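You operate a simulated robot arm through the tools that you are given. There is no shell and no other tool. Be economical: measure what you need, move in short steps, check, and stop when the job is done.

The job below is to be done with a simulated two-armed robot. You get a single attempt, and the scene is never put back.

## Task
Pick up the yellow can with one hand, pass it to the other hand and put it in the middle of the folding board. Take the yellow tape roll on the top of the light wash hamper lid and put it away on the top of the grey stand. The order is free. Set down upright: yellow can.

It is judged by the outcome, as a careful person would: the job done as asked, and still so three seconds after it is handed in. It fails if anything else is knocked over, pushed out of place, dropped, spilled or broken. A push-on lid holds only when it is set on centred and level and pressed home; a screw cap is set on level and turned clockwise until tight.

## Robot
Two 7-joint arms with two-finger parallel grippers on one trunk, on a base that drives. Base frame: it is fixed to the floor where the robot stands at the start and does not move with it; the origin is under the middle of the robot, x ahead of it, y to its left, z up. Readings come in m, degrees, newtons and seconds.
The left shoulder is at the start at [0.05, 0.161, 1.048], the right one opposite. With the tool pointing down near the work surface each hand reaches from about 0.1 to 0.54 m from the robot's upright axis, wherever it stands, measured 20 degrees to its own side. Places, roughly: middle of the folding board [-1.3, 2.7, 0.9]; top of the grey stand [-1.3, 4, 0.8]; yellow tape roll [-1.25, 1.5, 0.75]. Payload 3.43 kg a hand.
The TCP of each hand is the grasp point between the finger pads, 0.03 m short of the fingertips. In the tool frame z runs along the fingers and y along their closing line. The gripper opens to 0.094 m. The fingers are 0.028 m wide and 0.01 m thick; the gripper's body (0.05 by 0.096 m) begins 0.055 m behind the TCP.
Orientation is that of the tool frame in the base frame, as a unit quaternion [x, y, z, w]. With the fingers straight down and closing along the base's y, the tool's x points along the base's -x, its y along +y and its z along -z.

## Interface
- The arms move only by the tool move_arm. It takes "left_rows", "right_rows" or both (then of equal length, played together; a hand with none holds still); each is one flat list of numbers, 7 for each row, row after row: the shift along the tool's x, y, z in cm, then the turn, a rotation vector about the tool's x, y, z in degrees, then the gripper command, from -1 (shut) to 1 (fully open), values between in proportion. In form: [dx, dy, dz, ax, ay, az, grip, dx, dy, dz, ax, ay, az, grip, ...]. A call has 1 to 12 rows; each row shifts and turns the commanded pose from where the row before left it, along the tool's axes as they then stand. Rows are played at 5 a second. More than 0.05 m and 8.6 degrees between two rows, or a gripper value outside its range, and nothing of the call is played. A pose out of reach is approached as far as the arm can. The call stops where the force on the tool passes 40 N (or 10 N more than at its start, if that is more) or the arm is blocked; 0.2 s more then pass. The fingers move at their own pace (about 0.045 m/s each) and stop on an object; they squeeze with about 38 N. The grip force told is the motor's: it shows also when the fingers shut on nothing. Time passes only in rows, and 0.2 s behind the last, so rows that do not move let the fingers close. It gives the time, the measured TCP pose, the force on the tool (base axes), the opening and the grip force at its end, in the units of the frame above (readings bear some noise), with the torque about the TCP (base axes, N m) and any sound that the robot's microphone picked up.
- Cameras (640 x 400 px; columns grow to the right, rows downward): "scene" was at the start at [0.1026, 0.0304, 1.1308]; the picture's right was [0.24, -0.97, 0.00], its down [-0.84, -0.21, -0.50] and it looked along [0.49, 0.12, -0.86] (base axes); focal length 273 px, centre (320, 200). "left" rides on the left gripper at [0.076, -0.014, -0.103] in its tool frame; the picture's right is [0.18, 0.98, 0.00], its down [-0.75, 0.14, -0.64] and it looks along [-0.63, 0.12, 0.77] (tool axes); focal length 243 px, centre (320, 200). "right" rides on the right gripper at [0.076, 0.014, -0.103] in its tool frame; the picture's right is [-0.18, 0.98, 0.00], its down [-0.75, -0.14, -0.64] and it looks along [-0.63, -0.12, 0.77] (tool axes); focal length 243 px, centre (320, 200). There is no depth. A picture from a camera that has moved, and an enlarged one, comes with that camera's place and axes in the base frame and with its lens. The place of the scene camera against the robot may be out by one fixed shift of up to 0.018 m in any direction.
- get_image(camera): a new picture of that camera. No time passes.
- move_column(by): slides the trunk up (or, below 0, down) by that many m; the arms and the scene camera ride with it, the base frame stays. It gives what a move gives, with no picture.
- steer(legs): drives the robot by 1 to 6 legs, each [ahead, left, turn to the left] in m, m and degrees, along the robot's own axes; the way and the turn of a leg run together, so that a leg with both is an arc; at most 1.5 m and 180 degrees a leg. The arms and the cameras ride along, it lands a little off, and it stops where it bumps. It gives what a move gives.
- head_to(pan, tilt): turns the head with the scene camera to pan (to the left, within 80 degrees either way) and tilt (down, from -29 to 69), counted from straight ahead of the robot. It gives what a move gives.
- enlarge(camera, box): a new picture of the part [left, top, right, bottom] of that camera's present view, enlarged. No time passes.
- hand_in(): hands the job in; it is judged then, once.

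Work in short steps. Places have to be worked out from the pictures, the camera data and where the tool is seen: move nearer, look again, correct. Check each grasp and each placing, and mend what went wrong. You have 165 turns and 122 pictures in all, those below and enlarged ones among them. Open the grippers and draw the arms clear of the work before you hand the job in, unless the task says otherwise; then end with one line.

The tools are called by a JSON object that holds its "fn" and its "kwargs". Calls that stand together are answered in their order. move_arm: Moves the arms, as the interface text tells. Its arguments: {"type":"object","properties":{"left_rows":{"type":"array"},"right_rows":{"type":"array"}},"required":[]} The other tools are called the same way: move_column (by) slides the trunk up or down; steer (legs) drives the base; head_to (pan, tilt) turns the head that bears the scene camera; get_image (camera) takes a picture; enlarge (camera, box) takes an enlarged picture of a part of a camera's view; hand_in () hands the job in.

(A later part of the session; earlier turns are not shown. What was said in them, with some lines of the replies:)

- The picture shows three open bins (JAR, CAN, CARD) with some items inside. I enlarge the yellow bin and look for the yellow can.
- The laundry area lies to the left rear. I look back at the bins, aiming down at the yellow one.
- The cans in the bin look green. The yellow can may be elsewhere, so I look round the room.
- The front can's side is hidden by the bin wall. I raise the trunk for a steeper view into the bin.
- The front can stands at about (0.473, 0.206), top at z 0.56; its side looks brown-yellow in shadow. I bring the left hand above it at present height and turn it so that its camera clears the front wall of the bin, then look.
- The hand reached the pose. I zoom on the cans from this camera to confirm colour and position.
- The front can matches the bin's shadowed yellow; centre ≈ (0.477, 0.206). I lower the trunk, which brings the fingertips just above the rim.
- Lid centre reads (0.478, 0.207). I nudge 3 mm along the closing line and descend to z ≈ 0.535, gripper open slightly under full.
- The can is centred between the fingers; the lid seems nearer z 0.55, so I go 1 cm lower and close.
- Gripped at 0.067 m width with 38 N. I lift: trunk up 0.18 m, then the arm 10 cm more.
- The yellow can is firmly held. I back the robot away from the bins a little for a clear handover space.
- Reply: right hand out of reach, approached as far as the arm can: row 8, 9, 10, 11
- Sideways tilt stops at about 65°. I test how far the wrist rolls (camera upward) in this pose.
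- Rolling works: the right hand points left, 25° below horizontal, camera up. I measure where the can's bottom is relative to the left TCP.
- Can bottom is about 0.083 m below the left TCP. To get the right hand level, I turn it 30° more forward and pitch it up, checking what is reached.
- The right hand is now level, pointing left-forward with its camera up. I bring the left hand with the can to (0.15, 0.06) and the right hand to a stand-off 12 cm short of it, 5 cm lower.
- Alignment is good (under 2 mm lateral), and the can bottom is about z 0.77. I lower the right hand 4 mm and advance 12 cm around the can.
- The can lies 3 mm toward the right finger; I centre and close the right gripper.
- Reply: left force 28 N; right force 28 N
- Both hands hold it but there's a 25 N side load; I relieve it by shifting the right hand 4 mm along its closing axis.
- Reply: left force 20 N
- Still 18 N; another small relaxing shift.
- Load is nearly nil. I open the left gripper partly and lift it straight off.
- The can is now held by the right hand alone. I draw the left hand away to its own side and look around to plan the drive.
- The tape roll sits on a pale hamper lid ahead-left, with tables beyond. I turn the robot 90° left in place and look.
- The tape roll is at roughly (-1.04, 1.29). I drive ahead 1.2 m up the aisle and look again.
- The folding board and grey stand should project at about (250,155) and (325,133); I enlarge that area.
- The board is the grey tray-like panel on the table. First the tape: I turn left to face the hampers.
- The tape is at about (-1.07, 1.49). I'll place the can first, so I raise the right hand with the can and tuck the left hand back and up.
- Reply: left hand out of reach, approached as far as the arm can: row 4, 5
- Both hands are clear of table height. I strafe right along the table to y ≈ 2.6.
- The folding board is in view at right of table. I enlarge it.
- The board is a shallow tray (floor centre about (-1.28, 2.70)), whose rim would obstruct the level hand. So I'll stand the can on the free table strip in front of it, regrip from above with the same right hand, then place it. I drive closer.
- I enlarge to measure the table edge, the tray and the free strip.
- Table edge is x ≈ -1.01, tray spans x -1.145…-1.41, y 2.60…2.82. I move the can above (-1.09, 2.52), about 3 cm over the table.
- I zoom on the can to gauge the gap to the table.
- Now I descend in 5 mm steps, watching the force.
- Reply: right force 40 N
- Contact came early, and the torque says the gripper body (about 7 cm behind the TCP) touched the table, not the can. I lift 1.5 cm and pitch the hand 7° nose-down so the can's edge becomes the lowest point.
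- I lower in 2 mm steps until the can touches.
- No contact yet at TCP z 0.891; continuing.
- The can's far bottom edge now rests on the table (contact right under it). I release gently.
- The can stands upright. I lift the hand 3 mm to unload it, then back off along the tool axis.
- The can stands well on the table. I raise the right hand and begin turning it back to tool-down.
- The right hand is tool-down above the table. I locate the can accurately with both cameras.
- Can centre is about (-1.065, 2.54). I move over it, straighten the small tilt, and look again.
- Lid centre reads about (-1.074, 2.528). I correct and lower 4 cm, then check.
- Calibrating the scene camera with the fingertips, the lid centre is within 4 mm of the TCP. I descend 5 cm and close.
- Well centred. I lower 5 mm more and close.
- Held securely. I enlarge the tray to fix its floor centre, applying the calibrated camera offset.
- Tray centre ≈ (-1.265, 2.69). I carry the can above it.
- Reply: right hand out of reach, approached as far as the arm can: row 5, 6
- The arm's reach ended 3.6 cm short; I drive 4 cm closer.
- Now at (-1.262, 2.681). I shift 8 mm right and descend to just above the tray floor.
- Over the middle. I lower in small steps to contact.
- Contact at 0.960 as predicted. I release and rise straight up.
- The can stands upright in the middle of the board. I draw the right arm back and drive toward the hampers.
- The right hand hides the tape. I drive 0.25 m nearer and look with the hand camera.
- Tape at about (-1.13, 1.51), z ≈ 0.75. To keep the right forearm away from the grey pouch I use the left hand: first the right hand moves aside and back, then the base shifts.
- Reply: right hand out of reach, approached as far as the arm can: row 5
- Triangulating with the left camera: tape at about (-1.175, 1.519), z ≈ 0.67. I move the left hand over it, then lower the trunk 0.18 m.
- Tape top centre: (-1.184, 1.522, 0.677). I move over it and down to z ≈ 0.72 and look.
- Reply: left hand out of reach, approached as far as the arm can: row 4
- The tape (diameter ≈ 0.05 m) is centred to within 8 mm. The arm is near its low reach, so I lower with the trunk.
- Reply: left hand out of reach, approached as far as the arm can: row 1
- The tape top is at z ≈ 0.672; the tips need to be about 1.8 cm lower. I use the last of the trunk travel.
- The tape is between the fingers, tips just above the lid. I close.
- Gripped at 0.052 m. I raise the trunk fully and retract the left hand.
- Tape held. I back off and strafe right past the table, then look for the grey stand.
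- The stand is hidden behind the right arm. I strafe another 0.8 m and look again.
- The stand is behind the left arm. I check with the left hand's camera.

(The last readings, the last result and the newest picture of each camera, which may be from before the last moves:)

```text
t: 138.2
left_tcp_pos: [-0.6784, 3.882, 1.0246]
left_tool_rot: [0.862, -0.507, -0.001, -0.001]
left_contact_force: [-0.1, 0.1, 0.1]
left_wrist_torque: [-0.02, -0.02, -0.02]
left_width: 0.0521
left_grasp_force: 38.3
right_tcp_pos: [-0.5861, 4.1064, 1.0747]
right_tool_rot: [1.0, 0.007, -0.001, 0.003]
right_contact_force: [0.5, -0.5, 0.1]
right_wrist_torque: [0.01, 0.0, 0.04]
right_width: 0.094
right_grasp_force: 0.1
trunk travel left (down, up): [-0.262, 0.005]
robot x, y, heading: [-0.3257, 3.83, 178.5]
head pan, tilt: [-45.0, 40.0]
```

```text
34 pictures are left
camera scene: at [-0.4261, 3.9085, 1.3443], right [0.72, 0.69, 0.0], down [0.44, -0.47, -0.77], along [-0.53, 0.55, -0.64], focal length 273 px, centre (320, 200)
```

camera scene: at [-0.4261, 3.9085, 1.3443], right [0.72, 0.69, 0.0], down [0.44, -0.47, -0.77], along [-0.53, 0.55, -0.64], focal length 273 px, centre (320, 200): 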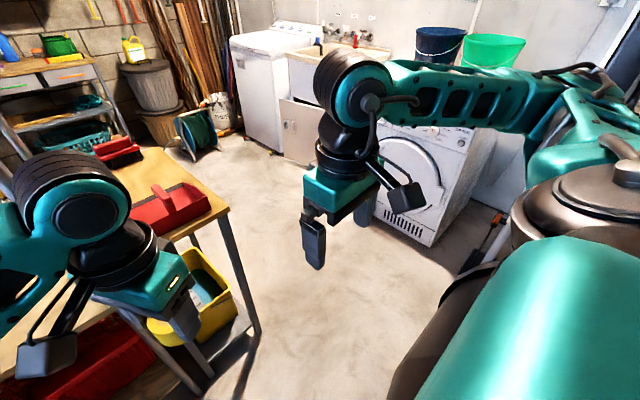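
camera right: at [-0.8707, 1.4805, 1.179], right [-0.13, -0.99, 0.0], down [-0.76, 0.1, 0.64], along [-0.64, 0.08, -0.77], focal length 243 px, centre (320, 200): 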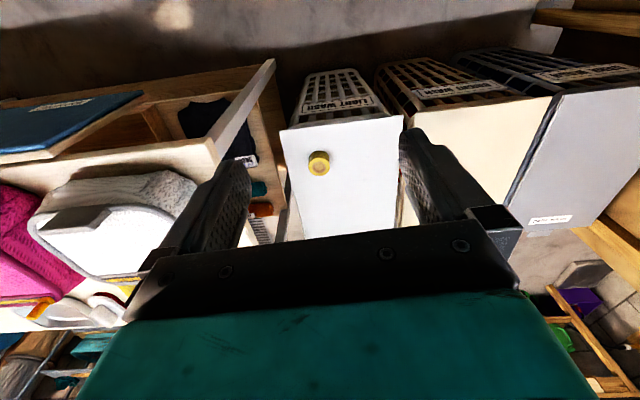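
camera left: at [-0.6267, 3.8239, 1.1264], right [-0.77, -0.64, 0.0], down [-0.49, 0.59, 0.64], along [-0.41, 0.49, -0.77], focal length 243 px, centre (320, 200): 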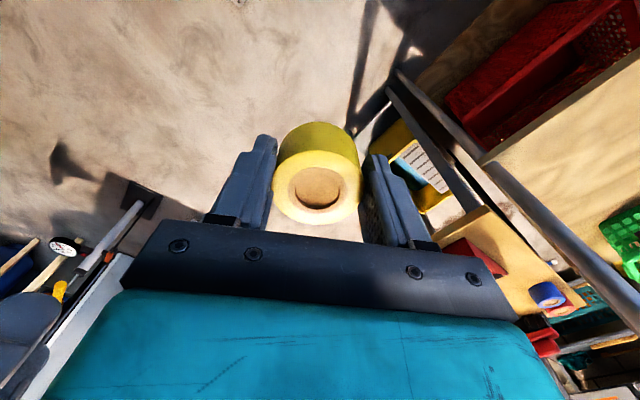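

There's room to the right; I strafe 0.3 m more so the stand lies in front of the left hand, and look.

{"fn": "steer", "kwargs": {"legs": [[0, -0.33, 1]]}}

{"fn": "head_to", "kwargs": {"pan": 20, "tilt": 40}}

{"fn": "get_image", "kwargs": {"camera": "scene"}}

```text
t: 140.4
left_tcp_pos: [-0.6713, 4.214, 1.0251]
left_tool_rot: [0.865, -0.502, 0.0, 0.0]
left_contact_force: [-0.7, 0.2, -0.3]
left_wrist_torque: [-0.01, -0.01, -0.01]
left_width: 0.0522
left_grasp_force: 38.1
right_tcp_pos: [-0.5823, 4.4399, 1.0751]
right_tool_rot: [1.0, 0.012, -0.001, 0.002]
right_contact_force: [-0.7, 0.8, 0.8]
right_wrist_torque: [-0.02, 0.02, -0.01]
right_width: 0.0942
right_grasp_force: 0.0
trunk travel left (down, up): [-0.262, 0.005]
robot x, y, heading: [-0.3174, 4.168, 179.2]
head pan, tilt: [-45.0, 40.0]
```

```text
t: 141.8
left_tcp_pos: [-0.672, 4.2138, 1.0243]
left_tool_rot: [0.864, -0.503, 0.0, 0.001]
left_contact_force: [-0.7, 0.7, -0.8]
left_wrist_torque: [0.0, 0.02, 0.01]
left_width: 0.0522
left_grasp_force: 38.0
right_tcp_pos: [-0.5827, 4.4393, 1.0747]
right_tool_rot: [1.0, 0.013, -0.001, 0.002]
right_contact_force: [1.1, -0.4, -0.1]
right_wrist_torque: [0.04, -0.01, 0.0]
right_width: 0.094
right_grasp_force: 0.2
trunk travel left (down, up): [-0.262, 0.005]
robot x, y, heading: [-0.3192, 4.1674, 178.9]
head pan, tilt: [20.0, 40.0]
```

```text
33 pictures are left
camera scene: at [-0.441, 4.1542, 1.3443], right [-0.33, 0.95, 0.0], down [0.61, 0.21, -0.77], along [-0.72, -0.25, -0.64], focal length 273 px, centre (320, 200)
```

scene: 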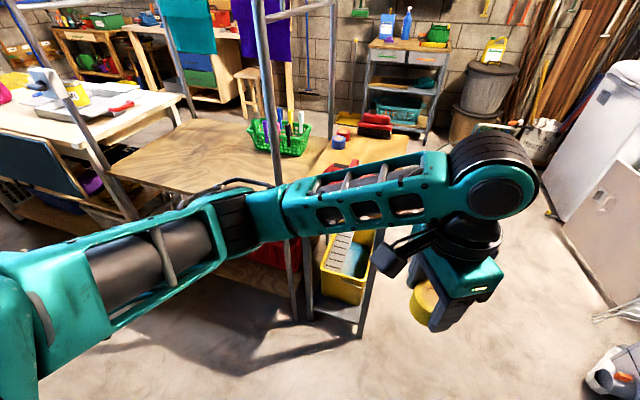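

The stand (narrow top, grey legs, beside the rack) is at px (345,160), carrying some red items and a blue roll. I enlarge.

{"fn": "enlarge", "kwargs": {"camera": "scene", "box": [250, 90, 450, 215]}}

```text
3.20 times, centred on (350, 152) of scene
camera zoom: at [-0.441, 4.1542, 1.3443], right [-0.33, 0.95, 0.0], down [0.61, 0.21, -0.77], along [-0.72, -0.25, -0.64], focal length 875 px, centre (224, 352)
```

zoom: 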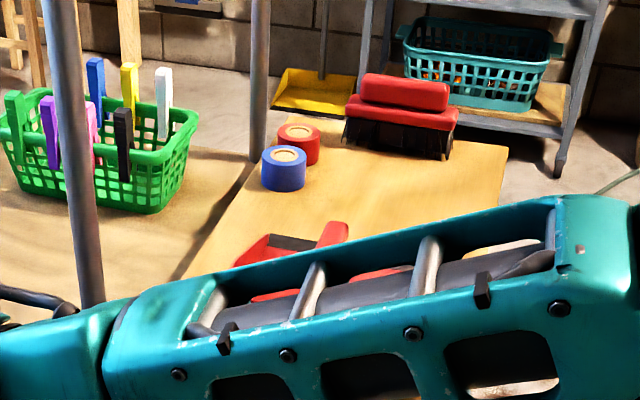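

The stand also bears red and blue rolls, a brush and a dustpan. I fold the left arm to its side to see the whole top.

{"fn": "move_arm", "kwargs": {"left_rows": [4.4, 1.2, 0, 0, 0, 0, -1, 4.4, 1.2, 0, 0, 0, 0, -1, 4.4, 1.2, 0, 0, 0, 0, -1, 4.4, 1.2, 0, 0, 0, 0, -1, 4.4, 1.2, 0, 0, 0, 0, -1, 4.4, 1.2, 0, 0, 0, 0, -1, 4.4, 1.2, 0, 0, 0, 0, -1]}}

{"fn": "enlarge", "kwargs": {"camera": "scene", "box": [230, 90, 470, 240]}}

```text
t: 143.4
left_tcp_pos: [-0.5917, 3.9028, 1.0245]
left_tool_rot: [0.864, -0.504, -0.002, -0.001]
left_contact_force: [0.9, 0.0, -0.1]
left_wrist_torque: [0.0, 0.03, 0.01]
left_width: 0.0519
left_grasp_force: 37.7
right_tcp_pos: [-0.5806, 4.4398, 1.0743]
right_tool_rot: [1.0, 0.012, -0.002, 0.001]
right_contact_force: [0.6, 0.1, -0.1]
right_wrist_torque: [0.01, 0.0, 0.0]
right_width: 0.0938
right_grasp_force: 0.0
trunk travel left (down, up): [-0.262, 0.005]
robot x, y, heading: [-0.3163, 4.1665, 179.2]
head pan, tilt: [20.0, 40.0]
```

```text
2.67 times, centred on (350, 165) of scene
camera zoom: at [-0.4401, 4.1537, 1.3444], right [-0.33, 0.94, 0.0], down [0.61, 0.21, -0.77], along [-0.72, -0.25, -0.64], focal length 729 px, centre (240, 293)
```

zoom: 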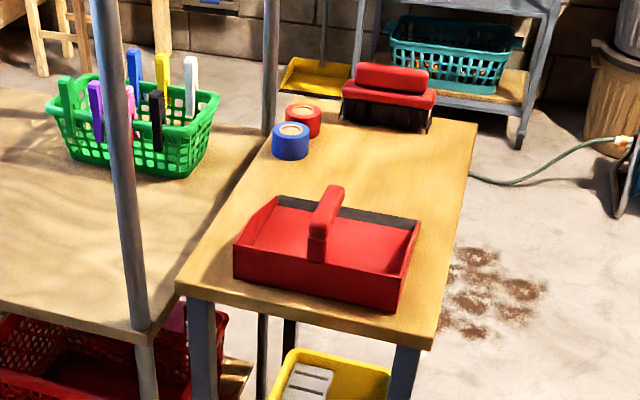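

The free spot on the stand is about (-1.37, 4.03), z ≈ 0.795. A rack post stands near the left-arm path from here, so I go round to the stand's right end and approach it facing -y. First strafe right and drive ahead part way.

{"fn": "steer", "kwargs": {"legs": [[0, -0.36, 0.8], [0.6, 0, 0]]}}

{"fn": "head_to", "kwargs": {"pan": 0, "tilt": 35}}

{"fn": "get_image", "kwargs": {"camera": "scene"}}

```text
t: 148.7
left_tcp_pos: [-1.1844, 4.2703, 1.0234]
left_tool_rot: [0.867, -0.498, 0.0, -0.001]
left_contact_force: [-0.1, -0.1, -0.5]
left_wrist_torque: [0.03, -0.02, -0.02]
left_width: 0.0522
left_grasp_force: 37.8
right_tcp_pos: [-1.1785, 4.8067, 1.0739]
right_tool_rot: [1.0, 0.017, -0.001, 0.002]
right_contact_force: [-0.9, 0.6, 0.1]
right_wrist_torque: [0.0, 0.01, -0.02]
right_width: 0.094
right_grasp_force: 0.0
trunk travel left (down, up): [-0.262, 0.005]
robot x, y, heading: [-0.9116, 4.5383, 179.7]
head pan, tilt: [20.0, 40.0]
```

```text
t: 149.5
left_tcp_pos: [-1.1824, 4.2699, 1.0239]
left_tool_rot: [0.867, -0.498, -0.001, -0.001]
left_contact_force: [0.4, -0.1, -0.8]
left_wrist_torque: [-0.05, -0.01, 0.02]
left_width: 0.0522
left_grasp_force: 38.2
right_tcp_pos: [-1.1781, 4.8069, 1.0749]
right_tool_rot: [1.0, 0.017, -0.001, 0.002]
right_contact_force: [0.0, 0.0, -0.4]
right_wrist_torque: [-0.01, 0.0, 0.0]
right_width: 0.094
right_grasp_force: 0.2
trunk travel left (down, up): [-0.262, 0.005]
robot x, y, heading: [-0.9147, 4.5372, 179.8]
head pan, tilt: [0.0, 35.0]
```

```text
30 pictures are left
camera scene: at [-1.042, 4.5518, 1.3519], right [0.0, 1.0, 0.0], down [0.57, 0.0, -0.82], along [-0.82, 0.0, -0.57], focal length 273 px, centre (320, 200)
```

scene: 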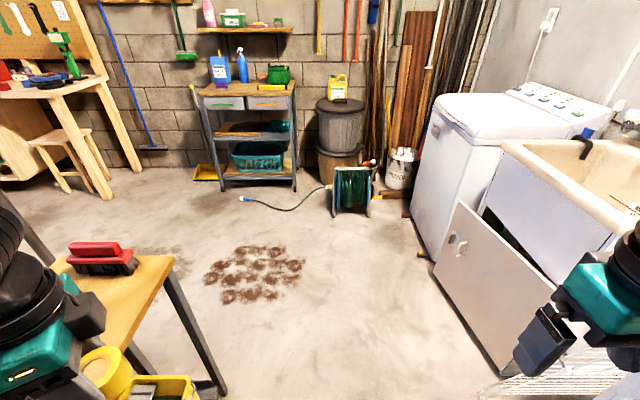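

The floor ahead is clear. I drive 0.45 m further and turn left 90° to face the stand's end.

{"fn": "steer", "kwargs": {"legs": [[0.48, 0, 0], [0, 0, 90]]}}

{"fn": "head_to", "kwargs": {"pan": 0, "tilt": 50}}

{"fn": "get_image", "kwargs": {"camera": "scene"}}

```text
t: 156.1
left_tcp_pos: [-1.1283, 4.2606, 1.0237]
left_tool_rot: [0.969, 0.247, -0.001, 0.0]
left_contact_force: [-0.2, 0.2, -0.1]
left_wrist_torque: [0.02, -0.01, -0.02]
left_width: 0.0523
left_grasp_force: 38.0
right_tcp_pos: [-1.6659, 4.2811, 1.0744]
right_tool_rot: [0.706, 0.709, 0.0, 0.002]
right_contact_force: [-0.1, 0.3, -0.5]
right_wrist_torque: [0.02, -0.01, 0.0]
right_width: 0.0939
right_grasp_force: 0.0
trunk travel left (down, up): [-0.262, 0.005]
robot x, y, heading: [-1.3878, 4.5378, -91.8]
head pan, tilt: [0.0, 35.0]
```

```text
t: 156.9
left_tcp_pos: [-1.1292, 4.2594, 1.0244]
left_tool_rot: [0.969, 0.246, -0.001, 0.0]
left_contact_force: [-0.4, -1.2, -1.6]
left_wrist_torque: [0.02, 0.0, 0.03]
left_width: 0.0522
left_grasp_force: 37.8
right_tcp_pos: [-1.6647, 4.2795, 1.0747]
right_tool_rot: [0.705, 0.709, 0.001, 0.002]
right_contact_force: [0.3, -0.6, 0.3]
right_wrist_torque: [0.01, 0.02, -0.01]
right_width: 0.0941
right_grasp_force: 0.1
trunk travel left (down, up): [-0.262, 0.005]
robot x, y, heading: [-1.3903, 4.54, -91.9]
head pan, tilt: [0.0, 50.0]
```

```text
29 pictures are left
camera scene: at [-1.3945, 4.4362, 1.3302], right [-1.0, 0.03, 0.0], down [0.03, 0.77, -0.64], along [-0.02, -0.64, -0.77], focal length 273 px, centre (320, 200)
```

scene: 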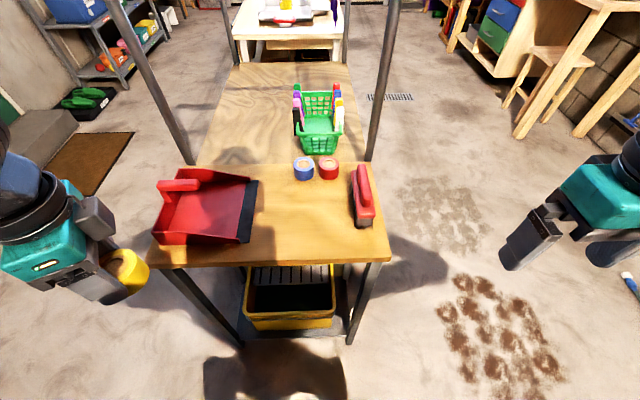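

Excellent view: free spot midway between dustpan and brush at (-1.345, 4.02). I bring the tape above it.

{"fn": "move_arm", "kwargs": {"left_rows": [-4.34, 1.53, 0, 0, 0, 0, -1, -4.34, 1.53, 0, 0, 0, 0, -1, -4.34, 1.53, 0, 0, 0, 0, -1, -4.34, 1.53, 0, 0, 0, 0, -1, -4.34, 1.53, 0, 0, 0, 0, -1, -4.34, 1.53, 0, 0, 0, 0, -1, -4.34, 1.53, 0, 0, 0, 0, -1]}}

{"fn": "get_image", "kwargs": {"camera": "left"}}

{"fn": "get_image", "kwargs": {"camera": "scene"}}

```text
t: 158.5
left_tcp_pos: [-1.347, 4.0191, 1.0248]
left_tool_rot: [0.969, 0.246, 0.0, -0.001]
left_contact_force: [0.5, 0.3, -1.0]
left_wrist_torque: [0.03, -0.03, -0.01]
left_width: 0.0524
left_grasp_force: 38.2
right_tcp_pos: [-1.6659, 4.2784, 1.076]
right_tool_rot: [0.705, 0.709, -0.001, 0.002]
right_contact_force: [-0.2, -0.6, -0.5]
right_wrist_torque: [0.02, -0.01, -0.01]
right_width: 0.0941
right_grasp_force: 0.0
trunk travel left (down, up): [-0.262, 0.005]
robot x, y, heading: [-1.3879, 4.5378, -92.2]
head pan, tilt: [0.0, 50.0]
```

```text
28 pictures are left
camera left: at [-1.2843, 4.0686, 1.1269], right [0.63, -0.78, 0.0], down [-0.59, -0.48, 0.64], along [-0.5, -0.41, -0.77], focal length 243 px, centre (320, 200)
```

left: 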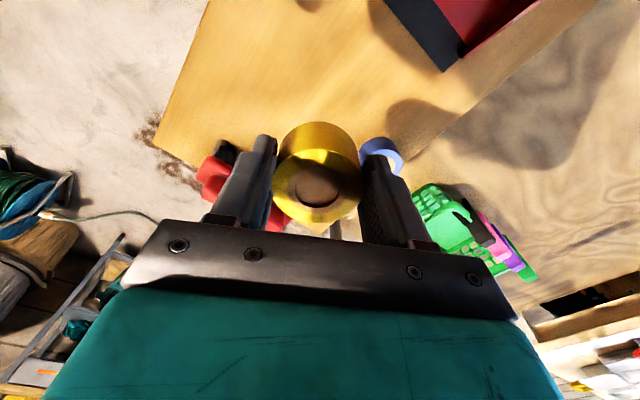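

```text
27 pictures are left
camera scene: at [-1.3953, 4.4359, 1.3301], right [-1.0, 0.03, 0.0], down [0.03, 0.77, -0.64], along [-0.02, -0.64, -0.77], focal length 273 px, centre (320, 200)
```

scene: 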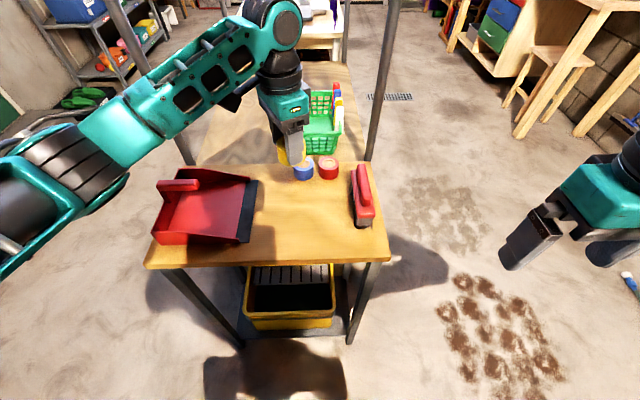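

All consistent (blue roll at (-1.36, 3.89)). I lower to about 3 cm above the stand.

{"fn": "move_arm", "kwargs": {"left_rows": [0, 0, 4, 0, 0, 0, -1, 0, 0, 4, 0, 0, 0, -1, 0, 0, 4, 0, 0, 0, -1, 0, 0, 3.5, 0, 0, 0, -1]}}

{"fn": "enlarge", "kwargs": {"camera": "scene", "box": [220, 100, 400, 280]}}

```text
t: 159.5
left_tcp_pos: [-1.3461, 4.0253, 0.8668]
left_tool_rot: [0.969, 0.247, -0.001, 0.0]
left_contact_force: [0.6, -1.4, -0.4]
left_wrist_torque: [0.03, -0.02, 0.0]
left_width: 0.0523
left_grasp_force: 38.1
right_tcp_pos: [-1.665, 4.2803, 1.0753]
right_tool_rot: [0.706, 0.708, 0.001, 0.002]
right_contact_force: [-0.5, -0.7, -1.0]
right_wrist_torque: [0.03, 0.0, -0.02]
right_width: 0.0941
right_grasp_force: 0.1
trunk travel left (down, up): [-0.262, 0.005]
robot x, y, heading: [-1.3863, 4.5395, -92.0]
head pan, tilt: [0.0, 50.0]
```

```text
2.22 times, centred on (310, 190) of scene
camera zoom: at [-1.3945, 4.4361, 1.3302], right [-1.0, 0.03, 0.0], down [0.03, 0.77, -0.64], along [-0.02, -0.64, -0.77], focal length 608 px, centre (342, 222)
```

zoom: 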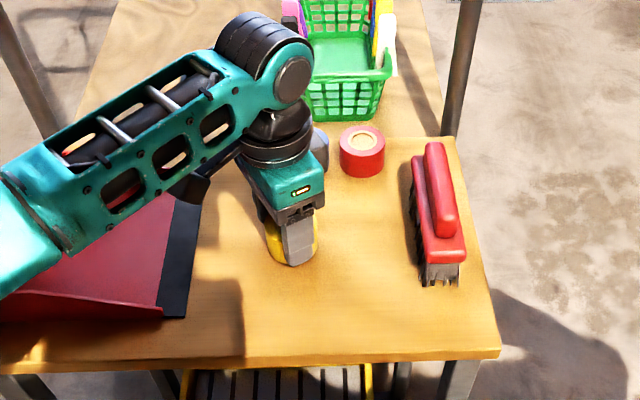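

Clear. I lower in small steps until contact.

{"fn": "move_arm", "kwargs": {"left_rows": [0, 0, 1, 0, 0, 0, -1, 0, 0, 0.8, 0, 0, 0, -1, 0, 0, 0.4, 0, 0, 0, -1, 0, 0, 0.3, 0, 0, 0, -1]}}

```text
t: 160.1
left_tcp_pos: [-1.3476, 4.0206, 0.8609]
left_tool_rot: [0.969, 0.246, -0.008, 0.004]
left_contact_force: [1.6, 3.9, 19.3]
left_wrist_torque: [0.33, 0.1, -0.06]
left_width: 0.052
left_grasp_force: 38.1
right_tcp_pos: [-1.6647, 4.2809, 1.0748]
right_tool_rot: [0.706, 0.709, 0.0, 0.001]
right_contact_force: [-0.3, 0.1, 0.2]
right_wrist_torque: [-0.01, 0.01, -0.01]
right_width: 0.094
right_grasp_force: 0.0
trunk travel left (down, up): [-0.262, 0.005]
robot x, y, heading: [-1.3872, 4.5378, -91.7]
head pan, tilt: [0.0, 50.0]
stopped in row 3 (left hand): the force on the tool passed its limit (the readings are from after the stop); the commanded pose is now the measured one
```

Contact with low torque, i.e. under the tape. I check by picture that it's the stand top.

{"fn": "enlarge", "kwargs": {"camera": "scene", "box": [270, 150, 350, 230]}}

{"fn": "get_image", "kwargs": {"camera": "left"}}

```text
5.00 times, centred on (310, 190) of scene
camera zoom: at [-1.3944, 4.4374, 1.3302], right [-1.0, 0.03, 0.0], down [0.03, 0.77, -0.64], along [-0.02, -0.64, -0.77], focal length 1367 px, centre (370, 250)
```

zoom: 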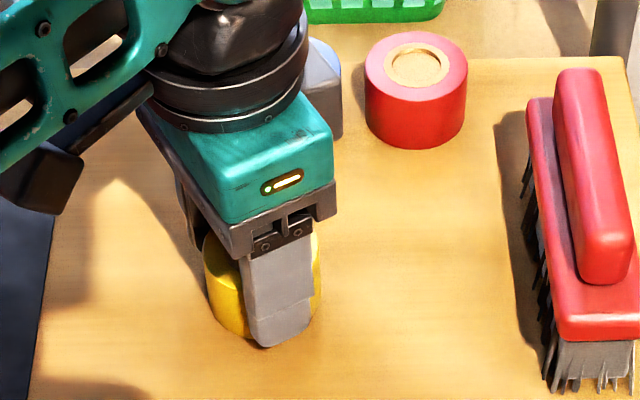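

```text
24 pictures are left
camera left: at [-1.2855, 4.0714, 0.9617], right [0.63, -0.78, 0.0], down [-0.59, -0.48, 0.65], along [-0.51, -0.41, -0.76], focal length 243 px, centre (320, 200)
```

left: 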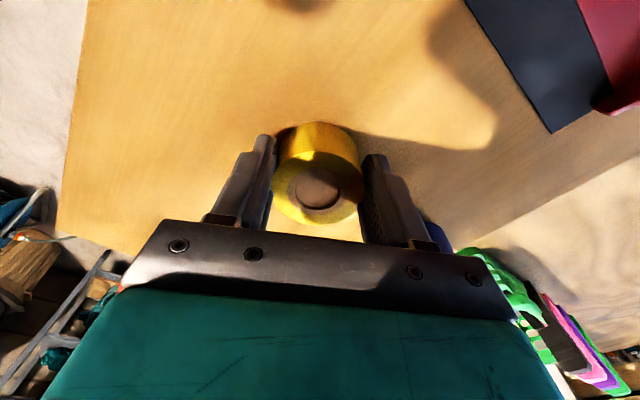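

The tape rests flat on the stand top. I release and rise straight up.

{"fn": "move_arm", "kwargs": {"left_rows": [0, 0, 0, 0, 0, 0, -0.3, 0, 0, 0, 0, 0, 0, 0.5, 0, 0, 0, 0, 0, 0, 0.8, 0, 0, 0, 0, 0, 0, 0.8, 0, 0, -2, 0, 0, 0, 0.8, 0, 0, -4, 0, 0, 0, 0.8, 0, 0, -4, 0, 0, 0, 0.8, 0, 0, -4, 0, 0, 0, 0.8]}}

{"fn": "get_image", "kwargs": {"camera": "left"}}

{"fn": "get_image", "kwargs": {"camera": "scene"}}

```text
t: 161.9
left_tcp_pos: [-1.3454, 4.0233, 0.9981]
left_tool_rot: [0.969, 0.247, -0.004, 0.002]
left_contact_force: [-1.2, -0.3, 0.2]
left_wrist_torque: [0.03, 0.01, -0.02]
left_width: 0.0846
left_grasp_force: 0.1
right_tcp_pos: [-1.6658, 4.2794, 1.0753]
right_tool_rot: [0.705, 0.71, 0.001, 0.002]
right_contact_force: [-0.5, 0.6, -0.4]
right_wrist_torque: [-0.01, 0.02, -0.02]
right_width: 0.0941
right_grasp_force: 0.1
trunk travel left (down, up): [-0.262, 0.005]
robot x, y, heading: [-1.3901, 4.5362, -91.9]
head pan, tilt: [0.0, 50.0]
```

```text
23 pictures are left
camera left: at [-1.2827, 4.0747, 1.1001], right [0.63, -0.78, 0.0], down [-0.59, -0.48, 0.65], along [-0.5, -0.41, -0.76], focal length 243 px, centre (320, 200)
```

left: 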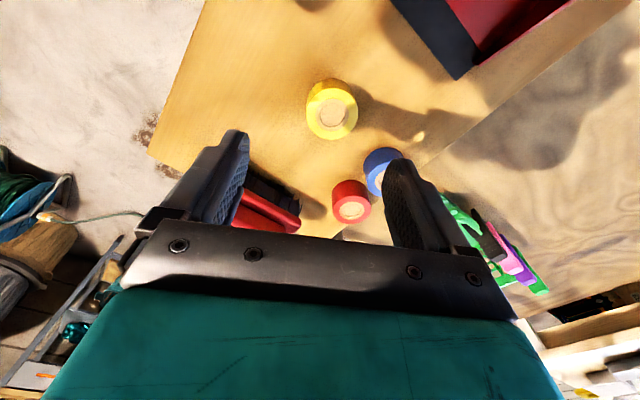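

```text
22 pictures are left
camera scene: at [-1.3944, 4.4367, 1.3301], right [-1.0, 0.03, 0.0], down [0.03, 0.77, -0.64], along [-0.02, -0.64, -0.77], focal length 273 px, centre (320, 200)
```

scene: 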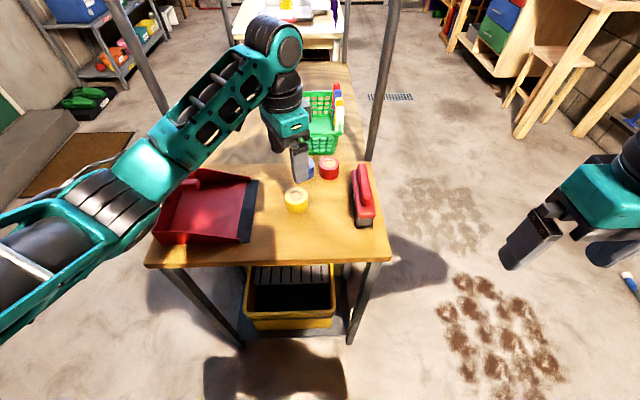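

The tape sits upright on the stand with nothing disturbed. I draw the left arm back and up, clear of the stand, back off the base and look at both results.

{"fn": "move_arm", "kwargs": {"left_rows": [4.34, -1.53, -1, 0, 0, 0, 1, 4.34, -1.53, -1, 0, 0, 0, 1, 4.34, -1.53, 0, 0, 0, 0, 1, 4.34, -1.53, 0, 0, 0, 0, 1, 4.34, -1.53, 0, 0, 0, 0, 1, 4.34, -1.53, 0, 0, 0, 0, 1, 4.34, -1.53, 0, 0, 0, 0, 1]}}

{"fn": "steer", "kwargs": {"legs": [[-0.15, 0, 0]]}}

{"fn": "head_to", "kwargs": {"pan": 0, "tilt": 35}}

{"fn": "get_image", "kwargs": {"camera": "scene"}}

{"fn": "enlarge", "kwargs": {"camera": "scene", "box": [220, 20, 380, 140]}}

```text
t: 163.5
left_tcp_pos: [-1.1277, 4.2615, 1.0144]
left_tool_rot: [0.969, 0.245, -0.005, 0.002]
left_contact_force: [0.6, 0.9, 0.6]
left_wrist_torque: [-0.05, 0.04, 0.01]
left_width: 0.0939
left_grasp_force: 0.1
right_tcp_pos: [-1.6651, 4.2816, 1.0753]
right_tool_rot: [0.705, 0.709, 0.0, 0.002]
right_contact_force: [0.1, -0.2, -0.4]
right_wrist_torque: [-0.01, 0.03, -0.03]
right_width: 0.0938
right_grasp_force: 0.2
trunk travel left (down, up): [-0.262, 0.005]
robot x, y, heading: [-1.3884, 4.5413, -91.7]
head pan, tilt: [0.0, 50.0]
```

```text
t: 164.9
left_tcp_pos: [-1.1223, 4.4146, 1.0129]
left_tool_rot: [0.969, 0.248, -0.004, 0.001]
left_contact_force: [0.6, -0.2, -0.2]
left_wrist_torque: [0.0, -0.02, 0.02]
left_width: 0.094
left_grasp_force: 0.0
right_tcp_pos: [-1.6593, 4.4314, 1.0762]
right_tool_rot: [0.704, 0.711, 0.0, 0.003]
right_contact_force: [0.4, 0.3, 0.3]
right_wrist_torque: [-0.02, -0.01, -0.01]
right_width: 0.0941
right_grasp_force: 0.0
trunk travel left (down, up): [-0.262, 0.005]
robot x, y, heading: [-1.3795, 4.6901, -91.6]
head pan, tilt: [0.0, 50.0]
```

```text
t: 165.7
left_tcp_pos: [-1.122, 4.4134, 1.0135]
left_tool_rot: [0.969, 0.248, -0.005, 0.001]
left_contact_force: [0.0, -1.8, 0.3]
left_wrist_torque: [0.01, -0.01, -0.02]
left_width: 0.0939
left_grasp_force: 0.1
right_tcp_pos: [-1.6587, 4.4324, 1.0745]
right_tool_rot: [0.704, 0.71, 0.0, 0.002]
right_contact_force: [0.5, -0.4, 0.3]
right_wrist_torque: [0.0, -0.03, 0.01]
right_width: 0.0938
right_grasp_force: 0.1
trunk travel left (down, up): [-0.262, 0.005]
robot x, y, heading: [-1.3823, 4.6905, -91.9]
head pan, tilt: [0.0, 35.0]
```

```text
21 pictures are left
camera scene: at [-1.3893, 4.5777, 1.3518], right [-1.0, 0.03, 0.0], down [0.02, 0.57, -0.82], along [-0.02, -0.82, -0.57], focal length 273 px, centre (320, 200)
```

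scene: 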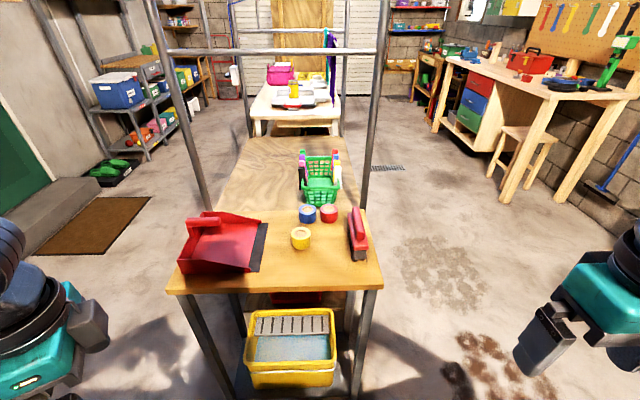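

```text
3.33 times, centred on (300, 80) of scene
camera zoom: at [-1.3893, 4.5777, 1.3518], right [-1.0, 0.03, 0.0], down [0.02, 0.57, -0.82], along [-0.02, -0.82, -0.57], focal length 911 px, centre (387, 600)
```

zoom: 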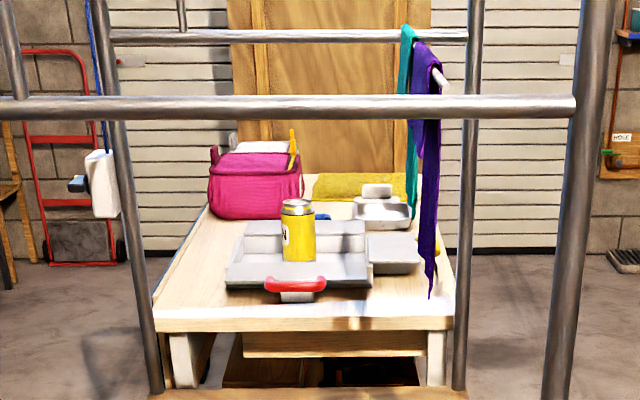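

The can stands upright in the middle of the folding board, and the yellow tape roll is on the stand. Both grippers are open and clear, so I hand in.

{"fn": "hand_in", "kwargs": {}}

```text
The job is handed in.
```

I picked the yellow can up with the left hand, passed it to the right, and stood it upright in the middle of the folding board. On the way, the right hand set it down briefly on the table to change its grip. I put the yellow tape roll on top of the grey stand, and nothing else was knocked over or moved. I've handed the job in but have not seen the judging result.
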